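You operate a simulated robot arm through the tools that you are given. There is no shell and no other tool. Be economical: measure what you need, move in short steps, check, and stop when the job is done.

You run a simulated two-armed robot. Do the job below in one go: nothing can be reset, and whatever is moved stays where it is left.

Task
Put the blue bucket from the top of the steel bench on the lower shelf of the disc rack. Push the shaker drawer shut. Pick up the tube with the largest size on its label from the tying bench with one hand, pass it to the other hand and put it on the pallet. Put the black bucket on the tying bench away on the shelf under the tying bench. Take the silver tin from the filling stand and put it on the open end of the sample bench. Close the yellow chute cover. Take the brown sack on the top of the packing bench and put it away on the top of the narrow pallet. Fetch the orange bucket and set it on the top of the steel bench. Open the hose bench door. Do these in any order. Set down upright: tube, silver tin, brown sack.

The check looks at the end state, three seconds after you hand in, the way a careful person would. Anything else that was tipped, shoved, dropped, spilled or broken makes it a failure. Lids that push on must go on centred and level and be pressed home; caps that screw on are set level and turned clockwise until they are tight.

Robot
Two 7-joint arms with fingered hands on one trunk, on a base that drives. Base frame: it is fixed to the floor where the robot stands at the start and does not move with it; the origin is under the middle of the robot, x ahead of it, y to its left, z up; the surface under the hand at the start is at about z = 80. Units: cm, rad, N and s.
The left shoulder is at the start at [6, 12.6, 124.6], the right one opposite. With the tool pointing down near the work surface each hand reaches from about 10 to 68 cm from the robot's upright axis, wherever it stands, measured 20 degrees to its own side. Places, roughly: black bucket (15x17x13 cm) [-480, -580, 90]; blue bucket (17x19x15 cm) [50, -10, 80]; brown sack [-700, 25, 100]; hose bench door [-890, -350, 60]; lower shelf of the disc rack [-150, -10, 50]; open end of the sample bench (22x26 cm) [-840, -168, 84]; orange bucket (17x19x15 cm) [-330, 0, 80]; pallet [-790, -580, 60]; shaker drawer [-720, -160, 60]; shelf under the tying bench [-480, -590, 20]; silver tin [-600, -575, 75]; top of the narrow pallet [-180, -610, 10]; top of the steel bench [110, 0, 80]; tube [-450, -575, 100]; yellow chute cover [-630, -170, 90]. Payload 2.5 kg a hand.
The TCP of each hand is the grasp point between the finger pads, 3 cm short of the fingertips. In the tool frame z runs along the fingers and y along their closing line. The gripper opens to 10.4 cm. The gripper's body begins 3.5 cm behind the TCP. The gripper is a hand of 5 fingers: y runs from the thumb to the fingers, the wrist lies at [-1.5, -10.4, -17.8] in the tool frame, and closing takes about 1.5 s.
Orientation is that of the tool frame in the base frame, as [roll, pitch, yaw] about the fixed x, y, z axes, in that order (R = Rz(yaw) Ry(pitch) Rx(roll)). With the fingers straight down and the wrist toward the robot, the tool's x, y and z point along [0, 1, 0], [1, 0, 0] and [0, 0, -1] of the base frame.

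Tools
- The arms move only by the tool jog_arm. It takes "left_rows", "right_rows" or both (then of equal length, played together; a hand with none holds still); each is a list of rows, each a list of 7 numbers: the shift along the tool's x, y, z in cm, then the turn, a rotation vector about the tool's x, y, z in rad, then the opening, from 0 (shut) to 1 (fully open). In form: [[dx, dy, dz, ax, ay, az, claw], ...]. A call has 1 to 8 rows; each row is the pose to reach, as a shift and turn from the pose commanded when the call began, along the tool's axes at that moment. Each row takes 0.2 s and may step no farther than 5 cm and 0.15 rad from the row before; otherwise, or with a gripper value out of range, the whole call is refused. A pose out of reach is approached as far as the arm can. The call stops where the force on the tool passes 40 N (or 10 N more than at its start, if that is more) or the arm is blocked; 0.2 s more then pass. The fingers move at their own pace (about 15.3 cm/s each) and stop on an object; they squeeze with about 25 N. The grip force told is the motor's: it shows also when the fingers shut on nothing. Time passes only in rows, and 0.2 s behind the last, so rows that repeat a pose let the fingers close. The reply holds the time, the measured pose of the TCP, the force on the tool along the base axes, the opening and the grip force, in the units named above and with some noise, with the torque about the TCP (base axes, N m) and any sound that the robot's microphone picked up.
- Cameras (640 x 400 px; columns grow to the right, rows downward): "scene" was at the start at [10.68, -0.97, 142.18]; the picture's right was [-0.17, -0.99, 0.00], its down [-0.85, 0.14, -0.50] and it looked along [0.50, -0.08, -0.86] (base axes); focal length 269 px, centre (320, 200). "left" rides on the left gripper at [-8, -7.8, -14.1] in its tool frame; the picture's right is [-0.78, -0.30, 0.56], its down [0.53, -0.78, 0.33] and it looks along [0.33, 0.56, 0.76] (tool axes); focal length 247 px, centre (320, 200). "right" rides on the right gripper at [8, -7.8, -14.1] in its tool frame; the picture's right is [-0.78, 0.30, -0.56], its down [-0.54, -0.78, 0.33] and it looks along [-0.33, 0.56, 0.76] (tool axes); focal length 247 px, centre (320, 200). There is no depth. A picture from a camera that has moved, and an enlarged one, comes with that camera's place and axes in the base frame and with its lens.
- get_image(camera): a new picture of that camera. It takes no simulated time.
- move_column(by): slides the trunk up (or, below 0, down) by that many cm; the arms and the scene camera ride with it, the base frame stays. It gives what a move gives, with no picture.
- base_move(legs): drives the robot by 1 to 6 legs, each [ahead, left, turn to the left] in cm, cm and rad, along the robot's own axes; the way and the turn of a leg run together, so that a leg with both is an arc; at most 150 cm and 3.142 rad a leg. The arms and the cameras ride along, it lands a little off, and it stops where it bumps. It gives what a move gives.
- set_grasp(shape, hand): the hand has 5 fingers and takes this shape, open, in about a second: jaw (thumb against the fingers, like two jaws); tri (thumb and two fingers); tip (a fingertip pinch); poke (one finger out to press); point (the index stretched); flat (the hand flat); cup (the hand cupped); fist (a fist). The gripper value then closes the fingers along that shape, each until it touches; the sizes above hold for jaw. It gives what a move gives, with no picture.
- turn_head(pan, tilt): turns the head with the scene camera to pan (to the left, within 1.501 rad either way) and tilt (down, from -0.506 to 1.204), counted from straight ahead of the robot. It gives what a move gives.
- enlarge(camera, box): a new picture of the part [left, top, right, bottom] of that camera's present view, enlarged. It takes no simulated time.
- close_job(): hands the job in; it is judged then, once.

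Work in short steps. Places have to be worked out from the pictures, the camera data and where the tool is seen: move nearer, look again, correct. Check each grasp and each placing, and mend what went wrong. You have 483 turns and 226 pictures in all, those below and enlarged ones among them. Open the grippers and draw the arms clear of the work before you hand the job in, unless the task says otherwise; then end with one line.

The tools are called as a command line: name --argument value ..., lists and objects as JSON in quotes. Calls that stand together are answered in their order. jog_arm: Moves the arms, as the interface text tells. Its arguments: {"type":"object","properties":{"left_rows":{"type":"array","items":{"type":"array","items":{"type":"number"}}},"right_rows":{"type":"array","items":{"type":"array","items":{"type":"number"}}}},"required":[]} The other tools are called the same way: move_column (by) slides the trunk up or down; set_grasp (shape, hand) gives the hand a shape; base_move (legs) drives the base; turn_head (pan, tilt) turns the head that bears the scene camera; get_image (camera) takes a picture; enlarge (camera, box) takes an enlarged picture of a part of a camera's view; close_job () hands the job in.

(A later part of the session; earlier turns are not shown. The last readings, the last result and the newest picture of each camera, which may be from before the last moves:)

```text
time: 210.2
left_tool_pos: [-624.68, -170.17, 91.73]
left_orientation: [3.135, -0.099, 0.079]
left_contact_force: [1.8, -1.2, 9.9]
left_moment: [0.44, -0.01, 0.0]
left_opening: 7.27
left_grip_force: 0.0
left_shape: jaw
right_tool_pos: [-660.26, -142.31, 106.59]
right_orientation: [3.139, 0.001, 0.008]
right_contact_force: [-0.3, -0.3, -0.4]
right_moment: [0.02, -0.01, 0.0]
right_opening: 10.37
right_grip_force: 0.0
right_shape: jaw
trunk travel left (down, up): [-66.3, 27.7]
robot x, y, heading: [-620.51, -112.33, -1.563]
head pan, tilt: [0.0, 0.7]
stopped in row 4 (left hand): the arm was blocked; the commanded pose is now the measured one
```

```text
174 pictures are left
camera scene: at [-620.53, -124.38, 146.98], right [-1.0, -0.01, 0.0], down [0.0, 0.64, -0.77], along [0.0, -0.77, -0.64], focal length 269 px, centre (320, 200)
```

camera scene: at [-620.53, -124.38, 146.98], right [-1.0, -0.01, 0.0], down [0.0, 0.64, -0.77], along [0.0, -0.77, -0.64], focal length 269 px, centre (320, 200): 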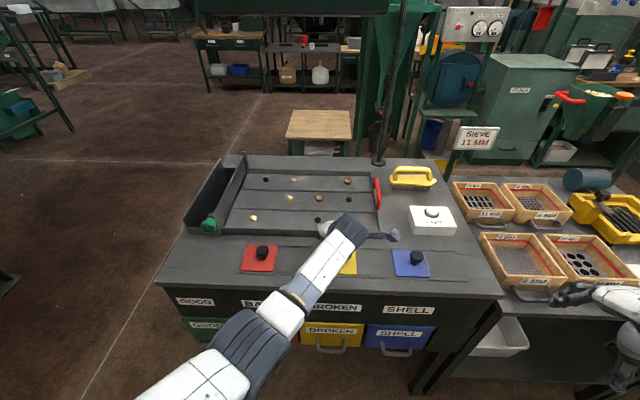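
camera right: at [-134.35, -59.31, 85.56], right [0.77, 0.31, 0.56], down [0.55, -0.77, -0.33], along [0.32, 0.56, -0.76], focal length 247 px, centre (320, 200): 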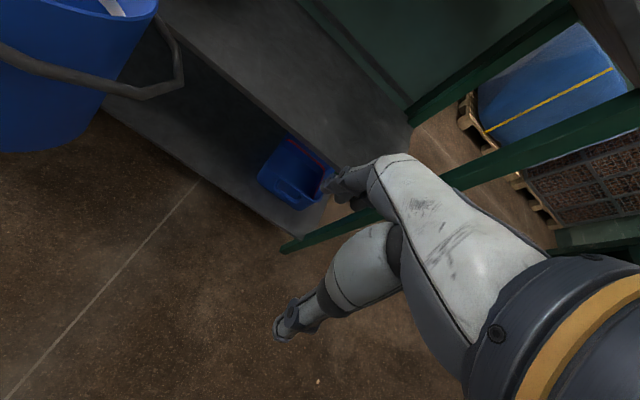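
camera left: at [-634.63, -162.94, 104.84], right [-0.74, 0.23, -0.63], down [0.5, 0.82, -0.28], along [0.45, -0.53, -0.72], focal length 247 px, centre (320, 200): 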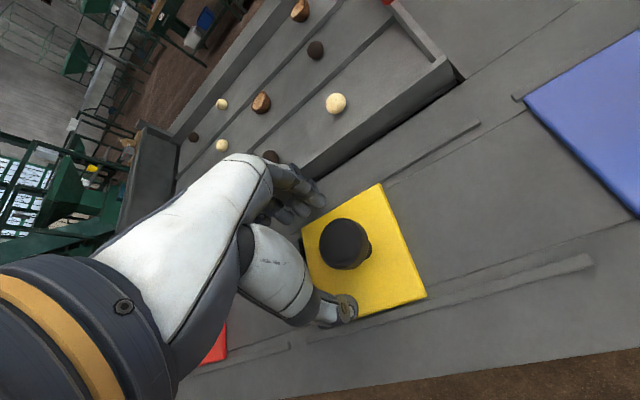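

I raise the hand 5 cm straight up and check the cover.

jog_arm --left_rows '[[0, 0, -2.5, 0, 0, 0, 0.7], [0, 0, -5, 0, 0, 0, 0.7], [0, 0, -7, 0, 0, 0, 0.7]]'

get_image --camera "left"

```text
time: 211.0
left_tool_pos: [-623.88, -170.39, 98.06]
left_orientation: [3.138, -0.122, 0.096]
left_contact_force: [-0.2, 0.1, -0.2]
left_moment: [0.02, -0.01, -0.03]
left_opening: 7.28
left_grip_force: 0.1
left_shape: jaw
right_tool_pos: [-660.38, -142.32, 106.6]
right_orientation: [3.14, 0.002, 0.006]
right_contact_force: [1.5, 0.3, -0.1]
right_moment: [-0.02, 0.02, 0.01]
right_opening: 10.39
right_grip_force: 0.1
right_shape: jaw
trunk travel left (down, up): [-66.3, 27.7]
robot x, y, heading: [-620.74, -111.89, -1.566]
head pan, tilt: [0.0, 0.7]
```

```text
173 pictures are left
camera left: at [-634.22, -163.54, 111.01], right [-0.73, 0.22, -0.65], down [0.49, 0.83, -0.27], along [0.48, -0.52, -0.71], focal length 247 px, centre (320, 200)
```

left: 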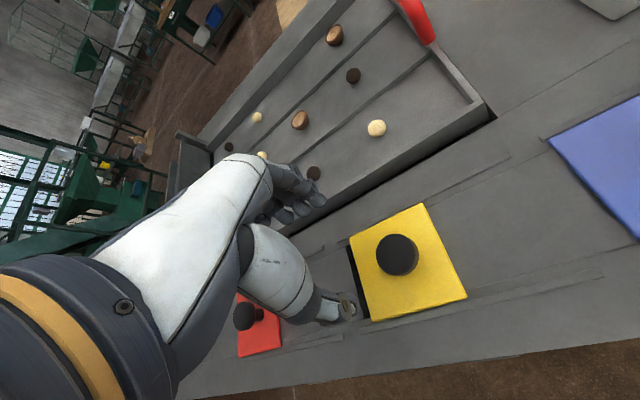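

The cover moved about half closed; the left arm was at its crossing limit. I raise and level the hand, then reposition the base nearer and to the right.

jog_arm --left_rows '[[0, 0, -4, 0, -0.06, 0.045, 0.7], [0, 0, -8, 0, -0.122, 0.09, 0.7]]'

base_move --legs '[[0, -14, 0], [12, 0, 0]]'

get_image --camera "left"

```text
time: 211.6
left_tool_pos: [-624.65, -170.48, 106.08]
left_orientation: [3.141, 0.0, 0.007]
left_contact_force: [0.3, 0.5, -0.9]
left_moment: [-0.02, -0.02, 0.01]
left_opening: 7.24
left_grip_force: 0.0
left_shape: jaw
right_tool_pos: [-660.45, -142.17, 106.57]
right_orientation: [3.14, 0.0, 0.007]
right_contact_force: [-0.2, 0.6, -0.1]
right_moment: [-0.01, -0.02, 0.01]
right_opening: 10.4
right_grip_force: 0.1
right_shape: jaw
trunk travel left (down, up): [-66.3, 27.7]
robot x, y, heading: [-620.85, -111.85, -1.559]
head pan, tilt: [0.0, 0.7]
```

```text
time: 213.8
left_tool_pos: [-638.55, -182.83, 106.34]
left_orientation: [3.139, 0.007, 0.014]
left_contact_force: [0.8, -0.5, 0.5]
left_moment: [0.04, -0.01, -0.02]
left_opening: 7.25
left_grip_force: 0.1
left_shape: jaw
right_tool_pos: [-674.36, -154.42, 106.54]
right_orientation: [3.14, 0.002, 0.008]
right_contact_force: [-0.3, 0.4, -1.0]
right_moment: [0.01, 0.0, -0.02]
right_opening: 10.4
right_grip_force: 0.1
right_shape: jaw
trunk travel left (down, up): [-66.3, 27.7]
robot x, y, heading: [-634.63, -124.35, -1.563]
head pan, tilt: [0.0, 0.7]
```

```text
172 pictures are left
camera left: at [-646.59, -175.11, 120.38], right [-0.78, 0.28, -0.55], down [0.52, 0.78, -0.34], along [0.34, -0.55, -0.76], focal length 247 px, centre (320, 200)
```

left: 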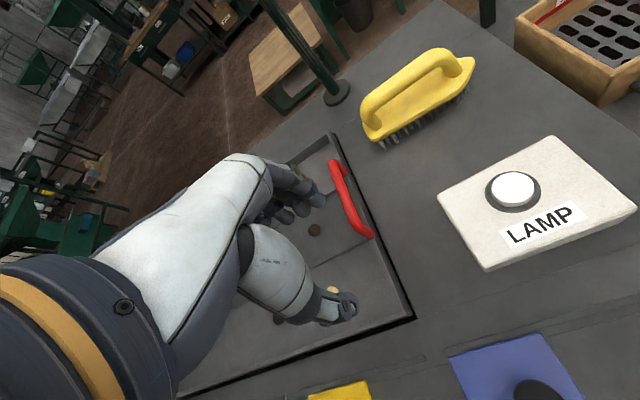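

Now I bring the hand back over the knob (-627.6,-168.4).

jog_arm --left_rows '[[2.2, -2.9, 0, 0, 0, 0, 0.7], [4.4, -5.8, 0, 0, 0, 0, 0.7], [6.6, -8.7, 0, 0, 0, 0, 0.7], [8.8, -11.6, 0, 0, 0, 0, 0.7], [11, -14.4, 0, 0, 0, 0, 0.7], [11, -14.4, 4, 0, 0, 0, 0.7]]'

get_image --camera "left"

```text
time: 215.2
left_tool_pos: [-626.86, -169.21, 103.16]
left_orientation: [3.107, -0.009, 0.025]
left_contact_force: [0.5, -0.1, -0.4]
left_moment: [-0.03, 0.03, 0.03]
left_opening: 7.27
left_grip_force: 0.1
left_shape: jaw
right_tool_pos: [-674.44, -154.53, 106.59]
right_orientation: [3.141, 0.001, 0.008]
right_contact_force: [-0.4, -0.3, 0.5]
right_moment: [0.01, 0.0, -0.02]
right_opening: 10.39
right_grip_force: 0.1
right_shape: jaw
trunk travel left (down, up): [-66.3, 27.7]
robot x, y, heading: [-634.86, -124.26, -1.562]
head pan, tilt: [0.0, 0.7]
```

```text
171 pictures are left
camera left: at [-635.28, -161.1, 116.86], right [-0.78, 0.26, -0.58], down [0.52, 0.78, -0.35], along [0.36, -0.57, -0.74], focal length 247 px, centre (320, 200)
```

left: 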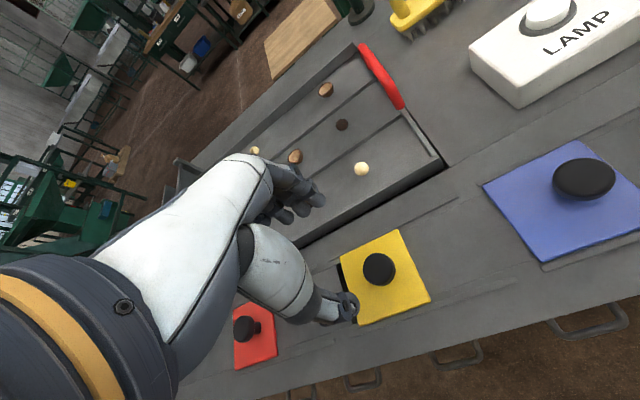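

The arm tracks a bit off, so I descend with the column instead: 10 cm down after a small centring.

jog_arm --left_rows '[[-0.5, -0.9, 0, 0, 0, 0, 0.7]]'

move_column --by -10

get_image --camera "left"

```text
time: 215.8
left_tool_pos: [-626.8, -168.85, 103.79]
left_orientation: [3.084, -0.025, 0.034]
left_contact_force: [0.6, -0.2, 0.6]
left_moment: [0.02, 0.0, 0.01]
left_opening: 7.28
left_grip_force: 0.0
left_shape: jaw
right_tool_pos: [-674.36, -154.41, 106.67]
right_orientation: [3.14, 0.002, 0.009]
right_contact_force: [-0.6, -0.7, 0.0]
right_moment: [0.0, -0.01, 0.05]
right_opening: 10.39
right_grip_force: 0.0
right_shape: jaw
trunk travel left (down, up): [-66.3, 27.7]
robot x, y, heading: [-634.75, -124.24, -1.562]
head pan, tilt: [0.0, 0.7]
stopped in row 1 (left hand): the arm was blocked; the commanded pose is now the measured one
```

```text
time: 217.1
left_tool_pos: [-626.69, -168.89, 93.73]
left_orientation: [3.084, -0.023, 0.035]
left_contact_force: [-0.4, -0.8, -0.1]
left_moment: [0.0, 0.02, -0.01]
left_opening: 7.28
left_grip_force: 0.0
left_shape: jaw
right_tool_pos: [-674.29, -154.36, 96.51]
right_orientation: [3.139, 0.002, 0.008]
right_contact_force: [-0.1, -0.2, -0.5]
right_moment: [-0.05, 0.0, -0.01]
right_opening: 10.39
right_grip_force: 0.1
right_shape: jaw
trunk travel left (down, up): [-56.3, 37.7]
robot x, y, heading: [-634.55, -124.12, -1.563]
head pan, tilt: [0.0, 0.7]
```

```text
170 pictures are left
camera left: at [-635.42, -160.54, 107.17], right [-0.77, 0.24, -0.59], down [0.52, 0.78, -0.36], along [0.37, -0.58, -0.72], focal length 247 px, centre (320, 200)
```

left: 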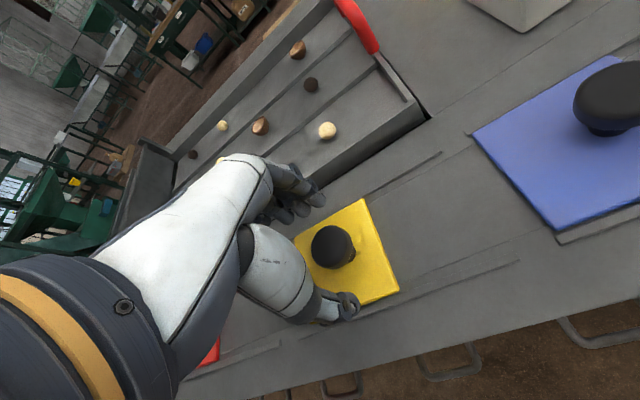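

The knob is between fingers and thumb, about 1 cm off along x. I close gently.

jog_arm --left_rows '[[0, 0, 0, 0, 0, 0, 0.4], [0, 0, 0, 0, 0, 0, 0.1], [0, 0, 0, 0, 0, 0, 0.1], [0, 0, 0, 0, 0, 0, 0.1], [0, 0, 0, 0, 0, 0, 0.1]]'

get_image --camera "left"

```text
time: 218.3
left_tool_pos: [-626.76, -168.74, 93.76]
left_orientation: [3.087, -0.024, 0.035]
left_contact_force: [-1.1, 4.0, -0.5]
left_moment: [0.11, 0.01, 0.01]
left_opening: 2.64
left_grip_force: 25.8
left_shape: jaw
right_tool_pos: [-674.39, -154.32, 96.54]
right_orientation: [3.141, 0.001, 0.009]
right_contact_force: [0.3, 0.1, 0.2]
right_moment: [0.0, -0.01, 0.02]
right_opening: 10.39
right_grip_force: 0.0
right_shape: jaw
trunk travel left (down, up): [-56.3, 37.7]
robot x, y, heading: [-634.86, -123.95, -1.565]
head pan, tilt: [0.0, 0.7]
```

```text
169 pictures are left
camera left: at [-635.43, -160.49, 107.13], right [-0.77, 0.24, -0.59], down [0.52, 0.78, -0.36], along [0.37, -0.58, -0.72], focal length 247 px, centre (320, 200)
```

left: 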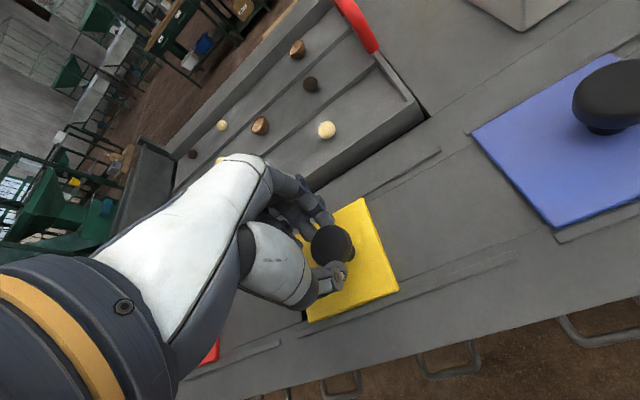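

Gripped. I slide it toward +x in small steps.

jog_arm --left_rows '[[0.6, 0, 0, 0, 0, 0, 0.1], [1.2, 0, 0, 0, 0, 0, 0.1], [1.8, 0, 0, 0, 0, 0, 0.1], [2.4, 0, 0, 0, 0, 0, 0.1], [3, 0, 0, 0, 0, 0, 0.1]]'

get_image --camera "left"

```text
time: 219.5
left_tool_pos: [-624.62, -168.6, 93.76]
left_orientation: [3.092, -0.017, 0.02]
left_contact_force: [-23.3, 2.1, -5.4]
left_moment: [-0.02, 0.51, -0.36]
left_opening: 2.47
left_grip_force: 24.5
left_shape: jaw
right_tool_pos: [-674.42, -154.41, 96.41]
right_orientation: [3.141, -0.003, 0.007]
right_contact_force: [1.1, -0.6, 0.7]
right_moment: [-0.02, 0.01, 0.02]
right_opening: 10.37
right_grip_force: 0.2
right_shape: jaw
trunk travel left (down, up): [-56.3, 37.7]
robot x, y, heading: [-634.78, -124.01, -1.562]
head pan, tilt: [0.0, 0.7]
```

```text
168 pictures are left
camera left: at [-633.0, -160.3, 107.29], right [-0.77, 0.25, -0.58], down [0.52, 0.77, -0.36], along [0.36, -0.59, -0.73], focal length 247 px, centre (320, 200)
```

left: 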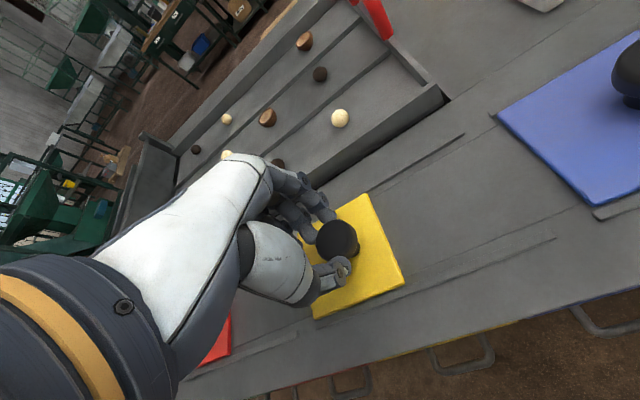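

Force rose to 23 N, so it's at its stop. I release, raise by the column, and check.

jog_arm --left_rows '[[-0.5, 0, 0, 0, 0, 0, 0.5], [-0.5, 0, 0, 0, 0, 0, 0.7], [-0.5, 0, 0, 0, 0, 0, 0.8]]'

move_column --by 14

get_image --camera "left"

get_image --camera "scene"

```text
time: 220.3
left_tool_pos: [-624.35, -168.74, 93.75]
left_orientation: [3.088, -0.02, 0.035]
left_contact_force: [-0.1, -0.5, -0.4]
left_moment: [0.01, -0.02, 0.04]
left_opening: 8.27
left_grip_force: 0.0
left_shape: jaw
right_tool_pos: [-674.3, -154.48, 96.6]
right_orientation: [3.14, 0.0, 0.01]
right_contact_force: [-0.1, -0.1, 0.6]
right_moment: [0.03, 0.0, 0.04]
right_opening: 10.38
right_grip_force: 0.0
right_shape: jaw
trunk travel left (down, up): [-56.3, 37.7]
robot x, y, heading: [-634.61, -124.37, -1.565]
head pan, tilt: [0.0, 0.7]
```

```text
time: 222.0
left_tool_pos: [-624.56, -168.65, 107.78]
left_orientation: [3.087, -0.021, 0.032]
left_contact_force: [-0.6, 0.1, -0.5]
left_moment: [-0.01, -0.04, 0.03]
left_opening: 8.29
left_grip_force: 0.0
left_shape: jaw
right_tool_pos: [-674.3, -154.32, 110.62]
right_orientation: [3.14, -0.002, 0.008]
right_contact_force: [0.6, -0.8, -0.7]
right_moment: [0.01, 0.0, 0.02]
right_opening: 10.37
right_grip_force: 0.0
right_shape: jaw
trunk travel left (down, up): [-70.3, 23.7]
robot x, y, heading: [-635.07, -124.34, -1.565]
head pan, tilt: [0.0, 0.7]
```

```text
167 pictures are left
camera left: at [-633.04, -160.44, 121.25], right [-0.77, 0.24, -0.59], down [0.52, 0.78, -0.36], along [0.37, -0.58, -0.72], focal length 247 px, centre (320, 200)
```

left: 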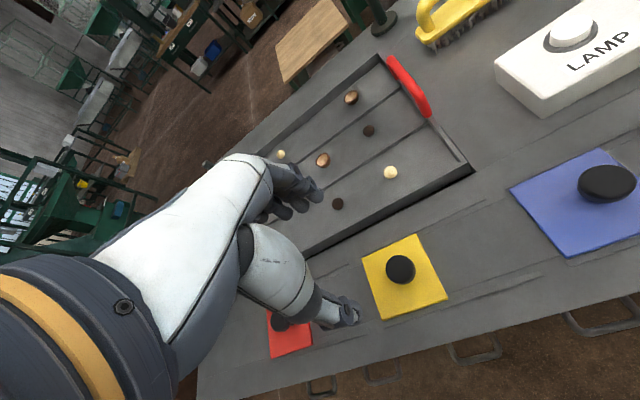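

```text
166 pictures are left
camera scene: at [-634.52, -136.43, 151.01], right [-1.0, -0.01, 0.0], down [-0.01, 0.64, -0.76], along [0.01, -0.76, -0.64], focal length 269 px, centre (320, 200)
```

scene: 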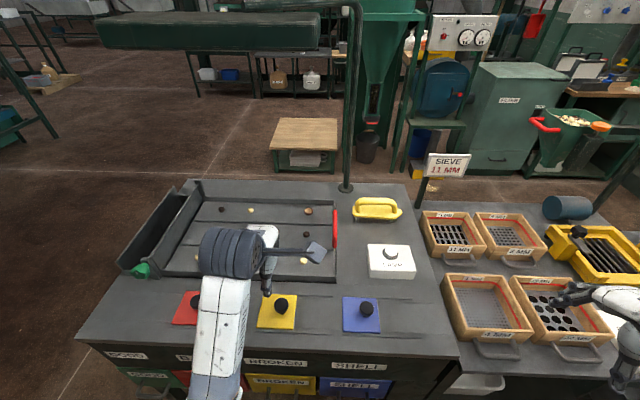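

The yellow cover is closed. I back off and go sideways to the shaker drawer around x=-720.

base_move --legs '[[-32, 0, 0], [0, -75, 0]]'

turn_head --pan 0 --tilt 0.75

get_image --camera "scene"

```text
time: 227.8
left_tool_pos: [-700.15, -137.67, 107.81]
left_orientation: [3.088, -0.021, 0.033]
left_contact_force: [-0.6, -0.6, -0.2]
left_moment: [0.0, 0.01, 0.0]
left_opening: 8.28
left_grip_force: 0.1
left_shape: jaw
right_tool_pos: [-749.96, -123.45, 110.58]
right_orientation: [3.139, 0.0, 0.008]
right_contact_force: [0.2, 0.6, -0.8]
right_moment: [0.01, 0.01, -0.02]
right_opening: 10.38
right_grip_force: 0.1
right_shape: jaw
trunk travel left (down, up): [-70.3, 23.7]
robot x, y, heading: [-710.3, -93.0, -1.567]
head pan, tilt: [0.0, 0.7]
```

```text
time: 228.4
left_tool_pos: [-700.21, -137.71, 107.78]
left_orientation: [3.088, -0.02, 0.032]
left_contact_force: [-0.4, 0.5, 0.6]
left_moment: [-0.06, -0.03, -0.01]
left_opening: 8.31
left_grip_force: 0.1
left_shape: jaw
right_tool_pos: [-749.98, -123.37, 110.63]
right_orientation: [3.141, 0.002, 0.007]
right_contact_force: [0.4, -0.1, 0.6]
right_moment: [0.02, -0.02, -0.01]
right_opening: 10.4
right_grip_force: 0.0
right_shape: jaw
trunk travel left (down, up): [-70.3, 23.7]
robot x, y, heading: [-710.25, -92.92, -1.566]
head pan, tilt: [0.0, 0.75]
```

```text
165 pictures are left
camera scene: at [-710.16, -105.19, 150.59], right [-1.0, -0.01, 0.0], down [-0.01, 0.68, -0.73], along [0.01, -0.73, -0.68], focal length 269 px, centre (320, 200)
```

scene: 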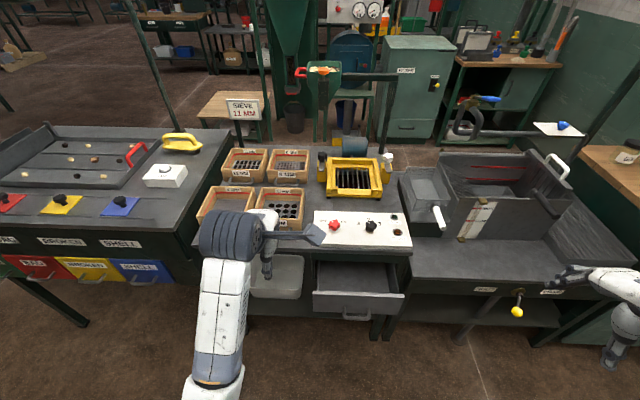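

The open drawer's front is about at (-722,-145,60) and must go in about 10 cm. I back 12 cm, tilt the right hand to point forward and lower the column.

base_move --legs '[[-14, 0, 0]]'

jog_arm --right_rows '[[2, 0, 0, -0.14, 0, 0, 0], [5, 0, 0, -0.28, 0, 0, 0], [8, 0, 0, -0.42, 0, 0, 0], [11, 0, 0, -0.56, 0, 0, 0], [14, 0, 0, -0.7, 0, 0, 0], [16, 0, 0, -0.84, 0, 0, 0], [18, 0, 0, -0.98, 0, 0, 0], [20, 0, 0, -1.12, 0, 0, 0]]'

move_column --by -40

turn_head --pan -0.15 --tilt 0.6

get_image --camera "scene"

```text
time: 229.8
left_tool_pos: [-700.25, -123.51, 107.79]
left_orientation: [3.088, -0.021, 0.031]
left_contact_force: [0.3, -0.9, 0.9]
left_moment: [0.01, -0.01, 0.01]
left_opening: 8.31
left_grip_force: 0.0
left_shape: jaw
right_tool_pos: [-750.12, -109.17, 110.53]
right_orientation: [3.139, 0.002, 0.007]
right_contact_force: [-0.6, 0.2, 1.2]
right_moment: [-0.01, -0.03, 0.0]
right_opening: 10.38
right_grip_force: 0.1
right_shape: jaw
trunk travel left (down, up): [-70.3, 23.7]
robot x, y, heading: [-710.27, -78.71, -1.563]
head pan, tilt: [0.0, 0.75]
```

```text
time: 231.2
left_tool_pos: [-700.25, -123.6, 107.76]
left_orientation: [3.089, -0.02, 0.03]
left_contact_force: [0.2, -0.5, -0.1]
left_moment: [0.01, -0.01, 0.0]
left_opening: 8.31
left_grip_force: 0.0
left_shape: jaw
right_tool_pos: [-734.47, -110.38, 109.55]
right_orientation: [2.297, 0.132, 0.145]
right_contact_force: [0.6, -0.6, 0.1]
right_moment: [0.02, -0.02, -0.04]
right_opening: 0.01
right_grip_force: 25.6
right_shape: jaw
right hand out of reach, approached as far as the arm can: row 3, 4, 5, 6, 7
trunk travel left (down, up): [-70.3, 23.7]
robot x, y, heading: [-710.45, -78.89, -1.565]
head pan, tilt: [0.0, 0.75]
stopped in row 7 (right hand): the arm was blocked; the commanded pose is now the measured one
```

```text
time: 235.1
left_tool_pos: [-700.29, -123.53, 67.82]
left_orientation: [3.088, -0.021, 0.031]
left_contact_force: [0.9, 0.2, 0.6]
left_moment: [-0.02, -0.01, -0.02]
left_opening: 8.29
left_grip_force: 0.1
left_shape: jaw
right_tool_pos: [-734.49, -110.52, 69.5]
right_orientation: [2.298, 0.132, 0.143]
right_contact_force: [0.3, 0.4, -0.1]
right_moment: [-0.01, 0.0, 0.03]
right_opening: 0.0
right_grip_force: 24.9
right_shape: jaw
trunk travel left (down, up): [-30.3, 63.7]
robot x, y, heading: [-710.43, -79.21, -1.564]
head pan, tilt: [0.0, 0.75]
```

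```text
time: 235.8
left_tool_pos: [-700.33, -123.57, 67.81]
left_orientation: [3.088, -0.019, 0.03]
left_contact_force: [0.5, -0.2, 0.5]
left_moment: [0.02, -0.01, -0.03]
left_opening: 8.3
left_grip_force: 0.1
left_shape: jaw
right_tool_pos: [-734.43, -110.51, 69.5]
right_orientation: [2.298, 0.132, 0.146]
right_contact_force: [0.0, 0.2, 0.3]
right_moment: [0.01, -0.05, 0.02]
right_opening: 0.0
right_grip_force: 25.3
right_shape: jaw
trunk travel left (down, up): [-30.3, 63.7]
robot x, y, heading: [-710.13, -78.95, -1.566]
head pan, tilt: [-0.15, 0.6]
```

```text
164 pictures are left
camera scene: at [-711.59, -91.53, 111.87], right [-0.99, 0.14, 0.0], down [0.08, 0.56, -0.82], along [-0.12, -0.82, -0.57], focal length 269 px, centre (320, 200)
```

scene: 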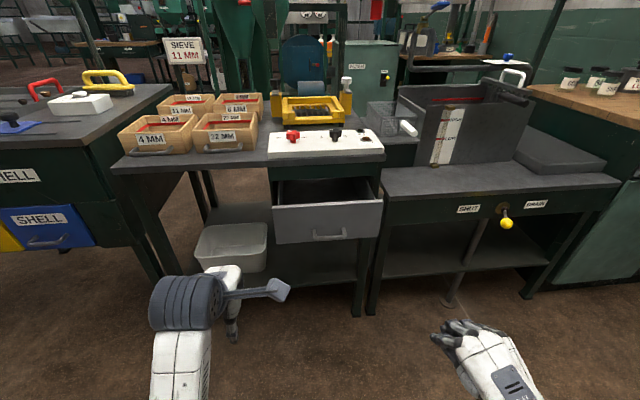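

The drawer front spans x≈-740..-707, z≈56–70. I lower 4 cm, shift left 10 and forward 20 cm, then will push with the right fingertips.

move_column --by -4

base_move --legs '[[0, 10, 0], [20, 0, 0]]'

get_image --camera "scene"

```text
time: 236.6
left_tool_pos: [-700.25, -123.69, 63.97]
left_orientation: [3.087, -0.021, 0.03]
left_contact_force: [0.0, 0.5, 0.9]
left_moment: [0.0, 0.0, 0.01]
left_opening: 8.28
left_grip_force: 0.1
left_shape: jaw
right_tool_pos: [-734.51, -110.51, 65.49]
right_orientation: [2.299, 0.132, 0.144]
right_contact_force: [-0.7, 0.1, -0.4]
right_moment: [-0.01, -0.02, 0.02]
right_opening: 0.0
right_grip_force: 25.1
right_shape: jaw
trunk travel left (down, up): [-26.3, 67.7]
robot x, y, heading: [-710.2, -78.79, -1.567]
head pan, tilt: [-0.15, 0.6]
```

```text
time: 238.9
left_tool_pos: [-690.13, -143.44, 63.75]
left_orientation: [3.088, -0.021, 0.031]
left_contact_force: [0.0, -0.9, -0.2]
left_moment: [-0.02, -0.02, -0.03]
left_opening: 8.3
left_grip_force: 0.1
left_shape: jaw
right_tool_pos: [-724.38, -130.35, 65.41]
right_orientation: [2.296, 0.131, 0.146]
right_contact_force: [0.6, 0.3, -0.4]
right_moment: [-0.02, -0.04, 0.01]
right_opening: 0.0
right_grip_force: 25.3
right_shape: jaw
trunk travel left (down, up): [-26.3, 67.7]
robot x, y, heading: [-700.23, -98.8, -1.566]
head pan, tilt: [-0.15, 0.6]
```

```text
163 pictures are left
camera scene: at [-701.46, -111.47, 107.88], right [-0.99, 0.14, 0.0], down [0.08, 0.56, -0.83], along [-0.12, -0.82, -0.56], focal length 269 px, centre (320, 200)
```

scene: 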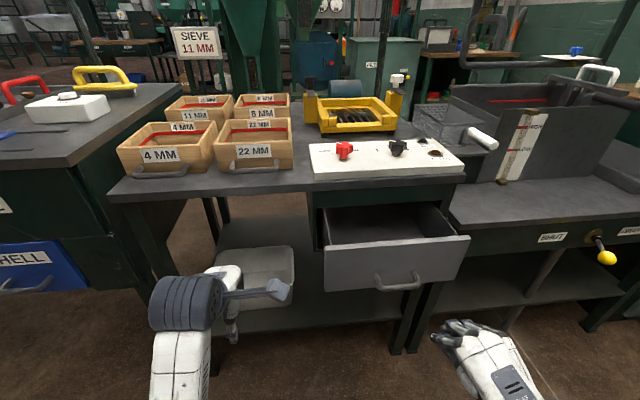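

I push the right hand straight in (-y) in 4 cm rows; it should contact after ~16 cm.

jog_arm --right_rows '[[-0.57, 2.58, 3, 0, 0, 0, 0], [-1.14, 5.15, 6, 0, 0, 0, 0], [-1.7, 7.7, 9, 0, 0, 0, 0], [-2.3, 10.3, 12, 0, 0, 0, 0], [-2.7, 12.3, 14.3, 0, 0, 0, 0]]'

get_image --camera "scene"

```text
time: 240.2
left_tool_pos: [-690.12, -143.54, 63.78]
left_orientation: [3.087, -0.022, 0.03]
left_contact_force: [-0.3, -0.3, 0.6]
left_moment: [0.04, -0.01, 0.02]
left_opening: 8.28
left_grip_force: 0.1
left_shape: jaw
right_tool_pos: [-724.33, -149.51, 65.62]
right_orientation: [2.295, 0.131, 0.144]
right_contact_force: [-0.3, -0.1, 0.2]
right_moment: [-0.03, 0.0, 0.01]
right_opening: 0.0
right_grip_force: 25.3
right_shape: jaw
trunk travel left (down, up): [-26.3, 67.7]
robot x, y, heading: [-699.9, -98.46, -1.561]
head pan, tilt: [-0.15, 0.6]
```

```text
162 pictures are left
camera scene: at [-701.46, -111.47, 107.88], right [-0.99, 0.14, 0.0], down [0.08, 0.56, -0.83], along [-0.12, -0.82, -0.56], focal length 269 px, centre (320, 200)
```

scene: 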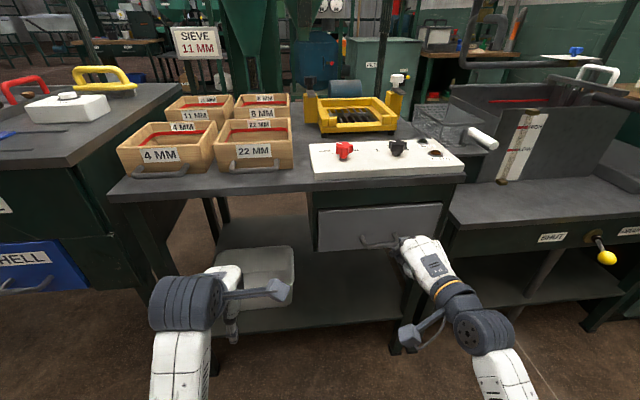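

The drawer is moving in. I keep pushing until the force rises.

jog_arm --right_rows '[[-0.28, 1.29, 1.5, 0, 0, 0, 0], [-0.57, 2.58, 3, 0, 0, 0, 0], [-0.86, 3.87, 4.5, 0, 0, 0, 0], [-1.14, 5.15, 6, 0, 0, 0, 0]]'

get_image --camera "scene"

```text
time: 240.6
left_tool_pos: [-690.25, -143.4, 63.86]
left_orientation: [3.084, -0.022, 0.029]
left_contact_force: [-0.7, 0.0, 0.5]
left_moment: [-0.04, 0.0, 0.0]
left_opening: 8.31
left_grip_force: 0.1
left_shape: jaw
right_tool_pos: [-724.2, -150.91, 65.68]
right_orientation: [2.298, 0.129, 0.149]
right_contact_force: [-0.2, 26.8, 2.0]
right_moment: [0.23, 0.05, -0.17]
right_opening: 0.01
right_grip_force: 24.8
right_shape: jaw
trunk travel left (down, up): [-26.3, 67.7]
robot x, y, heading: [-700.45, -98.89, -1.562]
head pan, tilt: [-0.15, 0.6]
stopped in row 2 (right hand): the force on the tool passed its limit at 63 N (the readings are from after the stop); the commanded pose is now the measured one
```

```text
161 pictures are left
camera scene: at [-701.48, -111.25, 107.91], right [-0.99, 0.15, 0.0], down [0.08, 0.56, -0.83], along [-0.12, -0.82, -0.56], focal length 269 px, centre (320, 200)
```

scene: 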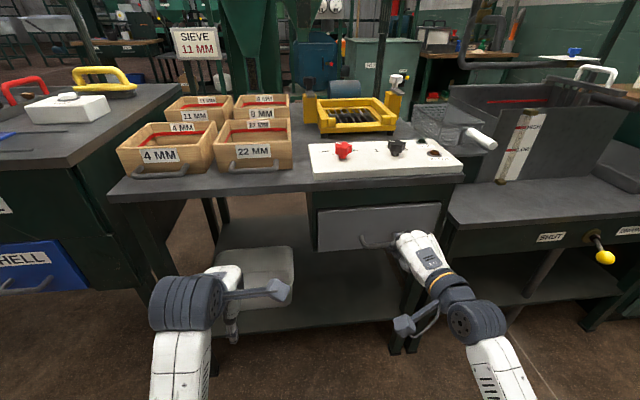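

A hard stop (63 N). I withdraw the hand and verify.

jog_arm --right_rows '[[0.57, -2.58, -3, 0, 0, 0, 0], [1.14, -5.15, -6, 0, 0, 0, 0], [1.7, -7.7, -9, 0, 0, 0, 0], [2.3, -10.3, -12, 0, 0, 0, 0], [2.7, -12.3, -14.3, 0, 0, 0, 0]]'

enlarge --camera "scene" --box '[290, 160, 490, 290]'

```text
time: 241.8
left_tool_pos: [-690.23, -143.57, 63.88]
left_orientation: [3.087, -0.02, 0.029]
left_contact_force: [-0.3, -0.2, -0.1]
left_moment: [-0.02, 0.0, 0.0]
left_opening: 8.31
left_grip_force: 0.0
left_shape: jaw
right_tool_pos: [-724.32, -131.89, 65.73]
right_orientation: [2.298, 0.129, 0.148]
right_contact_force: [-1.0, -0.7, -0.8]
right_moment: [-0.01, 0.03, 0.04]
right_opening: 0.0
right_grip_force: 24.4
right_shape: jaw
trunk travel left (down, up): [-26.3, 67.7]
robot x, y, heading: [-700.03, -99.1, -1.571]
head pan, tilt: [-0.15, 0.6]
```

```text
3.08 times, centred on (390, 225) of scene
camera zoom: at [-701.48, -111.45, 107.87], right [-0.99, 0.14, 0.0], down [0.08, 0.56, -0.83], along [-0.12, -0.82, -0.56], focal length 828 px, centre (105, 123)
```

zoom: 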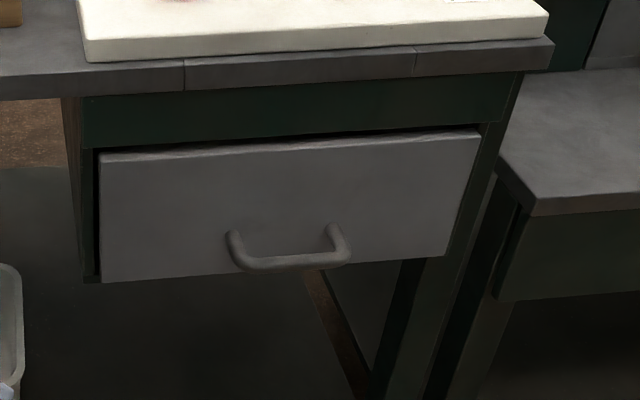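

The drawer is shut. I back off, raise the column, reset the hands, and turn to face the packing bench (+y).

base_move --legs '[[-10, 0, 0]]'

move_column --by 38

jog_arm --right_rows '[[0, 0, 0, 0.14, 0, 0, 1], [0, 0, 0, 0.28, 0, 0, 1], [0, 0, 0, 0.42, 0, 0, 1], [0, 0, 0, 0.56, 0, 0, 1], [0, 0, 0, 0.7, 0, 0, 1], [0, 0, 0, 0.82, 0, 0, 1]]' --left_rows '[[1, -1, 0, 0.05, 0.02, 0.03, 1], [2, -2, 0, 0.05, 0.02, 0.03, 1], [3, -3, 0, 0.05, 0.02, 0.03, 1], [4, -4, 0, 0.05, 0.02, 0.03, 1], [4, -4, 0, 0.05, 0.02, 0.03, 1], [4, -4, 0, 0.05, 0.02, 0.03, 1]]'

base_move --legs '[[0, 0, 1.57], [0, 0, 1.57]]'

turn_head --pan 0 --tilt 0.6

get_image --camera "scene"

```text
time: 242.9
left_tool_pos: [-690.22, -133.55, 63.69]
left_orientation: [3.087, -0.023, 0.03]
left_contact_force: [-0.1, 0.9, 0.1]
left_moment: [-0.01, -0.01, 0.0]
left_opening: 8.29
left_grip_force: 0.0
left_shape: jaw
right_tool_pos: [-724.59, -121.95, 65.61]
right_orientation: [2.299, 0.13, 0.147]
right_contact_force: [0.1, 0.7, 0.3]
right_moment: [0.03, 0.02, -0.05]
right_opening: 0.0
right_grip_force: 24.6
right_shape: jaw
trunk travel left (down, up): [-26.3, 67.7]
robot x, y, heading: [-699.99, -88.81, -1.567]
head pan, tilt: [-0.15, 0.6]
```

```text
time: 246.6
left_tool_pos: [-690.22, -133.51, 101.81]
left_orientation: [3.086, -0.022, 0.03]
left_contact_force: [0.2, 0.3, -0.4]
left_moment: [-0.03, 0.06, 0.0]
left_opening: 8.3
left_grip_force: 0.1
left_shape: jaw
right_tool_pos: [-724.34, -121.94, 103.49]
right_orientation: [2.299, 0.129, 0.148]
right_contact_force: [-0.4, 0.6, -1.6]
right_moment: [-0.02, 0.01, -0.03]
right_opening: 0.01
right_grip_force: 24.5
right_shape: jaw
trunk travel left (down, up): [-64.3, 29.7]
robot x, y, heading: [-700.08, -89.1, -1.563]
head pan, tilt: [-0.15, 0.6]
```

```text
time: 248.0
left_tool_pos: [-686.24, -129.43, 101.65]
left_orientation: [3.139, -0.042, 0.001]
left_contact_force: [0.1, 0.2, 0.8]
left_moment: [0.01, -0.02, 0.03]
left_opening: 10.37
left_grip_force: 0.0
left_shape: jaw
right_tool_pos: [-725.46, -124.31, 103.16]
right_orientation: [3.121, 0.13, 0.148]
right_contact_force: [-0.3, 0.4, -0.7]
right_moment: [0.0, -0.01, -0.02]
right_opening: 10.38
right_grip_force: 0.1
right_shape: jaw
right hand out of reach, approached as far as the arm can: row 1, 2, 3, 4, 5, 6
trunk travel left (down, up): [-64.3, 29.7]
robot x, y, heading: [-700.23, -89.1, -1.563]
head pan, tilt: [-0.15, 0.6]
```

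```text
time: 256.0
left_tool_pos: [-714.07, -48.24, 101.7]
left_orientation: [3.138, -0.044, 3.133]
left_contact_force: [-0.1, 0.4, 0.4]
left_moment: [0.0, 0.03, 0.02]
left_opening: 10.36
left_grip_force: 0.0
left_shape: jaw
right_tool_pos: [-674.88, -53.67, 103.23]
right_orientation: [3.119, 0.129, -3.003]
right_contact_force: [0.0, 0.0, -0.4]
right_moment: [0.0, 0.01, 0.0]
right_opening: 10.39
right_grip_force: 0.0
right_shape: jaw
trunk travel left (down, up): [-64.3, 29.7]
robot x, y, heading: [-700.69, -88.95, 1.572]
head pan, tilt: [-0.15, 0.6]
```

```text
time: 256.7
left_tool_pos: [-714.04, -48.29, 101.66]
left_orientation: [3.138, -0.043, 3.133]
left_contact_force: [0.3, -0.3, -0.3]
left_moment: [-0.03, 0.01, 0.0]
left_opening: 10.39
left_grip_force: 0.0
left_shape: jaw
right_tool_pos: [-675.06, -53.72, 103.32]
right_orientation: [3.119, 0.128, -3.002]
right_contact_force: [-0.4, 0.5, 1.0]
right_moment: [-0.02, 0.03, -0.01]
right_opening: 10.37
right_grip_force: 0.1
right_shape: jaw
trunk travel left (down, up): [-64.3, 29.7]
robot x, y, heading: [-700.06, -88.94, 1.564]
head pan, tilt: [0.0, 0.6]
```

```text
159 pictures are left
camera scene: at [-700.2, -75.9, 145.88], right [1.0, 0.0, 0.0], down [0.0, -0.56, -0.83], along [0.0, 0.83, -0.56], focal length 269 px, centre (320, 200)
```

scene: 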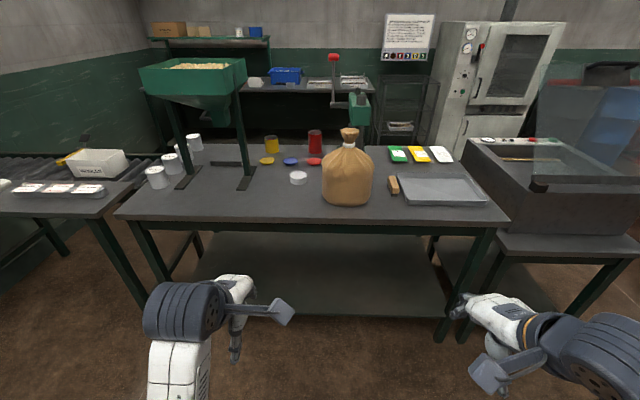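

The sack stands at about (-689,20) with its tied neck around z≈104. I zoom in to plan the grip.

enlarge --camera "scene" --box '[300, 110, 420, 220]'

```text
3.64 times, centred on (360, 165) of scene
camera zoom: at [-700.2, -75.9, 145.88], right [1.0, 0.0, 0.0], down [0.0, -0.56, -0.83], along [0.0, 0.83, -0.56], focal length 979 px, centre (174, 327)
```

zoom: 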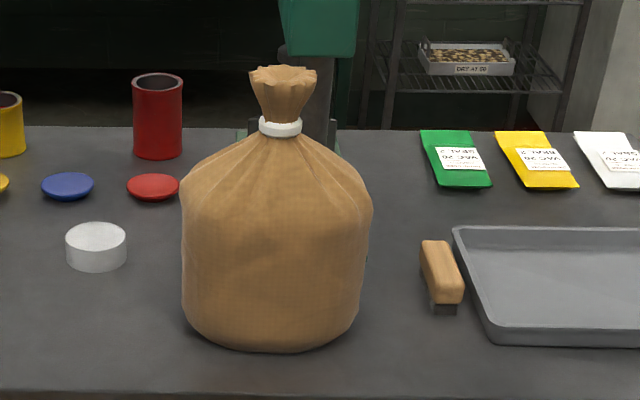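

The ruffled neck is a flared cone above a white ring (ring z≈106, top z≈112): a straight-down grip works. I raise the column, level the right hand and drive closer.

move_column --by 16

jog_arm --right_rows '[[0, 0, 0, 0, 0.064, 0.065, 1], [0, 0, 0, 0, 0.128, 0.13, 1]]' --left_rows '[[0, -3, 0, 0, 0, 0, 1], [0, -6, 0, 0, 0, 0, 1]]'

base_move --legs '[[0, 4, 0], [50, 0, 0]]'

get_image --camera "right"

```text
time: 258.6
left_tool_pos: [-714.04, -48.27, 117.64]
left_orientation: [3.139, -0.041, 3.134]
left_contact_force: [-0.7, 0.4, 0.2]
left_moment: [0.01, 0.05, -0.04]
left_opening: 10.41
left_grip_force: 0.0
left_shape: jaw
right_tool_pos: [-674.95, -53.79, 119.32]
right_orientation: [3.118, 0.129, -3.003]
right_contact_force: [0.4, -0.2, 0.3]
right_moment: [0.0, 0.01, -0.03]
right_opening: 10.38
right_grip_force: 0.0
right_shape: jaw
trunk travel left (down, up): [-80.3, 13.7]
robot x, y, heading: [-700.27, -88.51, 1.571]
head pan, tilt: [0.0, 0.6]
```

```text
time: 259.2
left_tool_pos: [-713.81, -53.32, 117.37]
left_orientation: [3.14, -0.042, 3.132]
left_contact_force: [-0.3, 0.5, -0.7]
left_moment: [0.01, -0.03, 0.02]
left_opening: 10.38
left_grip_force: 0.0
left_shape: jaw
left hand out of reach, approached as far as the arm can: row 2
right_tool_pos: [-675.0, -53.62, 119.14]
right_orientation: [3.113, -0.003, -3.129]
right_contact_force: [0.8, -0.5, -0.3]
right_moment: [-0.01, 0.0, -0.02]
right_opening: 10.37
right_grip_force: 0.1
right_shape: jaw
trunk travel left (down, up): [-80.3, 13.7]
robot x, y, heading: [-700.45, -88.75, 1.565]
head pan, tilt: [0.0, 0.6]
```

```text
time: 262.6
left_tool_pos: [-717.7, -3.76, 117.41]
left_orientation: [3.14, -0.043, 3.135]
left_contact_force: [0.2, 0.4, 0.7]
left_moment: [-0.02, -0.03, 0.0]
left_opening: 10.38
left_grip_force: 0.0
left_shape: jaw
right_tool_pos: [-678.83, -4.05, 119.36]
right_orientation: [3.113, -0.004, -3.128]
right_contact_force: [0.3, -0.5, -0.4]
right_moment: [0.03, -0.03, 0.04]
right_opening: 10.37
right_grip_force: 0.0
right_shape: jaw
trunk travel left (down, up): [-80.3, 13.7]
robot x, y, heading: [-704.2, -39.4, 1.572]
head pan, tilt: [0.0, 0.6]
```

```text
157 pictures are left
camera right: at [-686.81, -12.21, 133.23], right [0.77, 0.29, 0.56], down [0.54, -0.76, -0.36], along [0.32, 0.58, -0.75], focal length 247 px, centre (320, 200)
```

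right: 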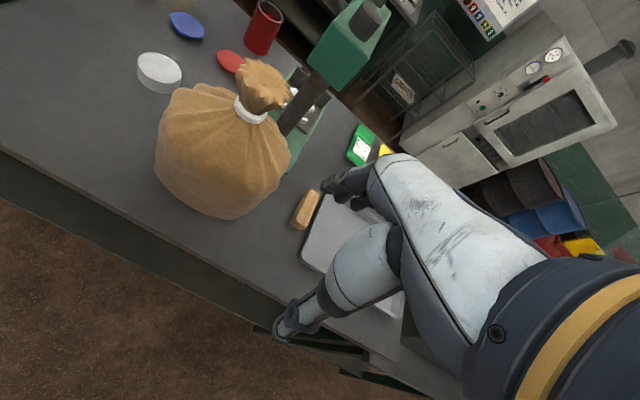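

Triangulation puts the ring at (-690,11.3,110) and the ruffle top at z≈115. I raise 3 cm and move over it.

move_column --by 3

jog_arm --right_rows '[[2.8, 3.9, 0, 0, 0, 0, 1], [5.6, 7.7, 0, 0, 0, 0, 1], [8.4, 11.6, 0, 0, 0, 0, 1], [11.2, 15.4, 0, 0.02, 0, 0, 1]]'

get_image --camera "right"

get_image --camera "scene"

```text
time: 263.3
left_tool_pos: [-717.82, -3.8, 120.26]
left_orientation: [3.141, -0.042, 3.136]
left_contact_force: [-0.5, 0.9, -0.3]
left_moment: [-0.04, -0.03, 0.0]
left_opening: 10.37
left_grip_force: 0.2
left_shape: jaw
right_tool_pos: [-678.79, -4.1, 122.17]
right_orientation: [3.111, -0.004, -3.126]
right_contact_force: [1.5, 0.5, 0.9]
right_moment: [-0.01, 0.01, -0.03]
right_opening: 10.39
right_grip_force: 0.0
right_shape: jaw
trunk travel left (down, up): [-83.3, 10.7]
robot x, y, heading: [-704.18, -39.57, 1.572]
head pan, tilt: [0.0, 0.6]
```

```text
time: 264.3
left_tool_pos: [-717.77, -3.56, 120.32]
left_orientation: [3.141, -0.04, 3.134]
left_contact_force: [-0.7, 1.1, 0.1]
left_moment: [-0.03, -0.01, -0.03]
left_opening: 10.35
left_grip_force: 0.1
left_shape: jaw
right_tool_pos: [-690.48, 11.27, 122.69]
right_orientation: [3.132, -0.002, -3.129]
right_contact_force: [-0.3, 0.0, 0.0]
right_moment: [-0.01, -0.02, 0.03]
right_opening: 10.38
right_grip_force: 0.1
right_shape: jaw
trunk travel left (down, up): [-83.3, 10.7]
robot x, y, heading: [-704.32, -39.59, 1.568]
head pan, tilt: [0.0, 0.6]
```

```text
156 pictures are left
camera right: at [-698.4, 3.34, 136.88], right [0.77, 0.3, 0.56], down [0.55, -0.77, -0.34], along [0.32, 0.57, -0.76], focal length 247 px, centre (320, 200)
```

right: 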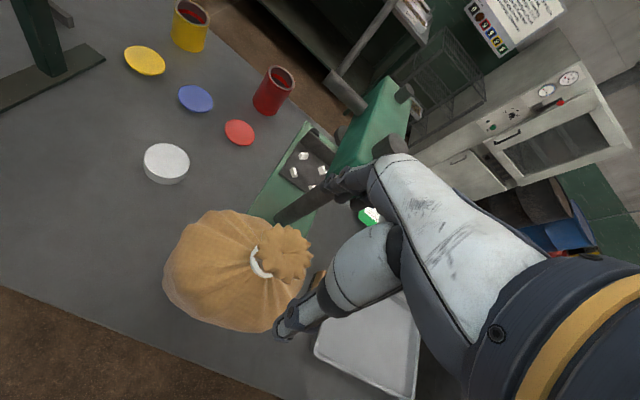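

```text
155 pictures are left
camera scene: at [-704.21, -26.19, 164.87], right [1.0, 0.0, 0.0], down [0.0, -0.57, -0.82], along [0.0, 0.82, -0.57], focal length 269 px, centre (320, 200)
```

scene: 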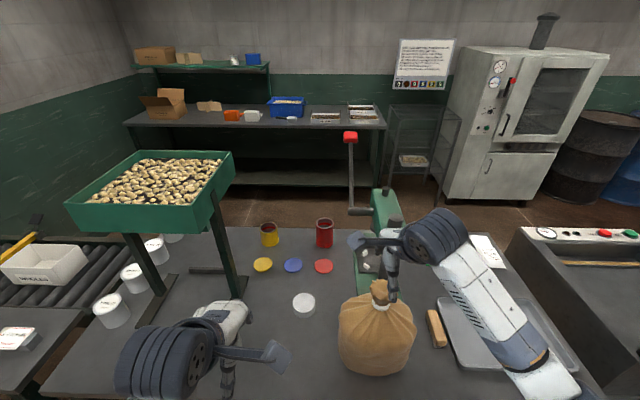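

Aligned within a centimetre. I descend 10 cm with a 0.9 cm forward correction and look.

jog_arm --right_rows '[[0, 0.9, 2, 0, 0, 0, 1], [0, 0.9, 5, 0, 0, 0, 1], [0, 0.9, 8, 0, 0, 0, 1], [0, 0.9, 10, 0, 0, 0, 1]]'

get_image --camera "right"

```text
time: 265.3
left_tool_pos: [-717.89, -3.61, 120.34]
left_orientation: [3.139, -0.041, 3.136]
left_contact_force: [-0.9, -0.7, -0.6]
left_moment: [0.01, 0.0, 0.0]
left_opening: 10.39
left_grip_force: 0.1
left_shape: jaw
right_tool_pos: [-690.39, 12.09, 112.74]
right_orientation: [3.13, -0.004, -3.128]
right_contact_force: [0.6, -0.2, -0.5]
right_moment: [0.06, 0.02, 0.01]
right_opening: 10.37
right_grip_force: 0.1
right_shape: jaw
trunk travel left (down, up): [-83.3, 10.7]
robot x, y, heading: [-704.5, -39.24, 1.568]
head pan, tilt: [0.0, 0.6]
```

```text
154 pictures are left
camera right: at [-698.24, 4.27, 126.84], right [0.77, 0.3, 0.56], down [0.54, -0.77, -0.34], along [0.32, 0.57, -0.76], focal length 247 px, centre (320, 200)
```

right: 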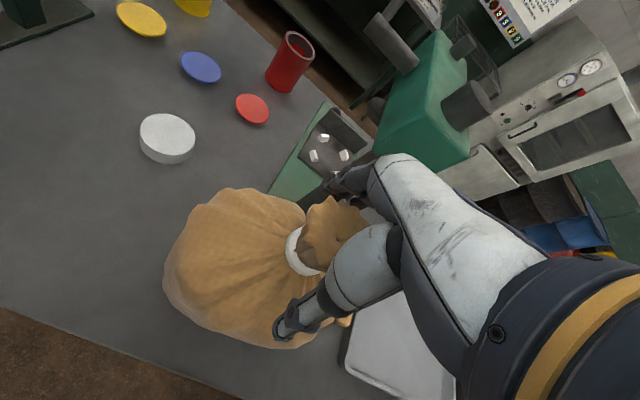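

Ruffle is between thumb and fingers. I close the grip.

jog_arm --right_rows '[[0, 0, 0, 0, 0, 0, 0.5], [0, 0, 0, 0, 0, 0, 0], [0, 0, 0, 0, 0, 0, 0], [0, 0, 0, 0, 0, 0, 0], [0, 0, 0, 0, 0, 0, 0], [0, 0, 0, 0, 0, 0, 0], [0, 0, 0, 0, 0, 0, 0], [0, 0, 0, 0, 0, 0, 0]]'

jog_arm --right_rows '[[0, 0, -0.5, 0, 0, 0, 0], [0, 0, -1.5, 0, 0, 0, 0], [0, 0, -3, 0, 0, 0, 0]]'

get_image --camera "right"

```text
time: 267.1
left_tool_pos: [-717.8, -3.74, 120.28]
left_orientation: [3.139, -0.041, 3.136]
left_contact_force: [-1.2, -0.4, -0.1]
left_moment: [0.04, 0.02, 0.0]
left_opening: 10.38
left_grip_force: 0.1
left_shape: jaw
right_tool_pos: [-690.23, 12.13, 112.72]
right_orientation: [3.131, -0.003, -3.128]
right_contact_force: [-1.8, -2.4, -0.2]
right_moment: [-0.11, 0.07, 0.03]
right_opening: 2.55
right_grip_force: 24.9
right_shape: jaw
trunk travel left (down, up): [-83.3, 10.7]
robot x, y, heading: [-704.28, -38.97, 1.564]
head pan, tilt: [0.0, 0.6]
```

```text
time: 267.9
left_tool_pos: [-717.75, -3.58, 120.31]
left_orientation: [3.139, -0.041, 3.134]
left_contact_force: [0.8, -0.6, 0.2]
left_moment: [-0.03, 0.0, 0.03]
left_opening: 10.39
left_grip_force: 0.2
left_shape: jaw
right_tool_pos: [-690.25, 12.26, 115.59]
right_orientation: [3.136, -0.002, -3.128]
right_contact_force: [-0.4, 0.3, -14.1]
right_moment: [-0.03, -0.01, 0.0]
right_opening: 2.44
right_grip_force: 25.2
right_shape: jaw
trunk travel left (down, up): [-83.3, 10.7]
robot x, y, heading: [-704.18, -39.13, 1.571]
head pan, tilt: [0.0, 0.6]
```

```text
153 pictures are left
camera right: at [-698.21, 4.36, 129.84], right [0.77, 0.3, 0.56], down [0.55, -0.77, -0.34], along [0.32, 0.57, -0.76], focal length 247 px, centre (320, 200)
```

right: 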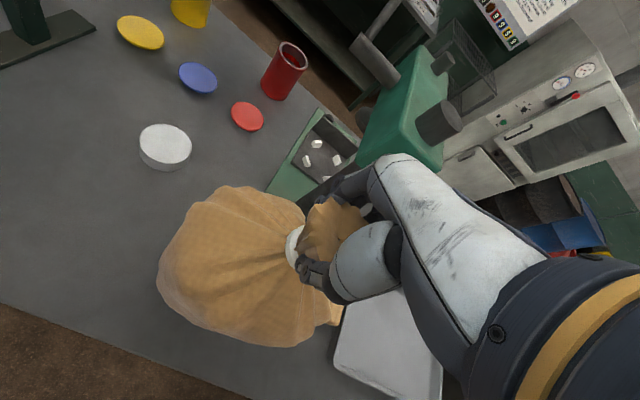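

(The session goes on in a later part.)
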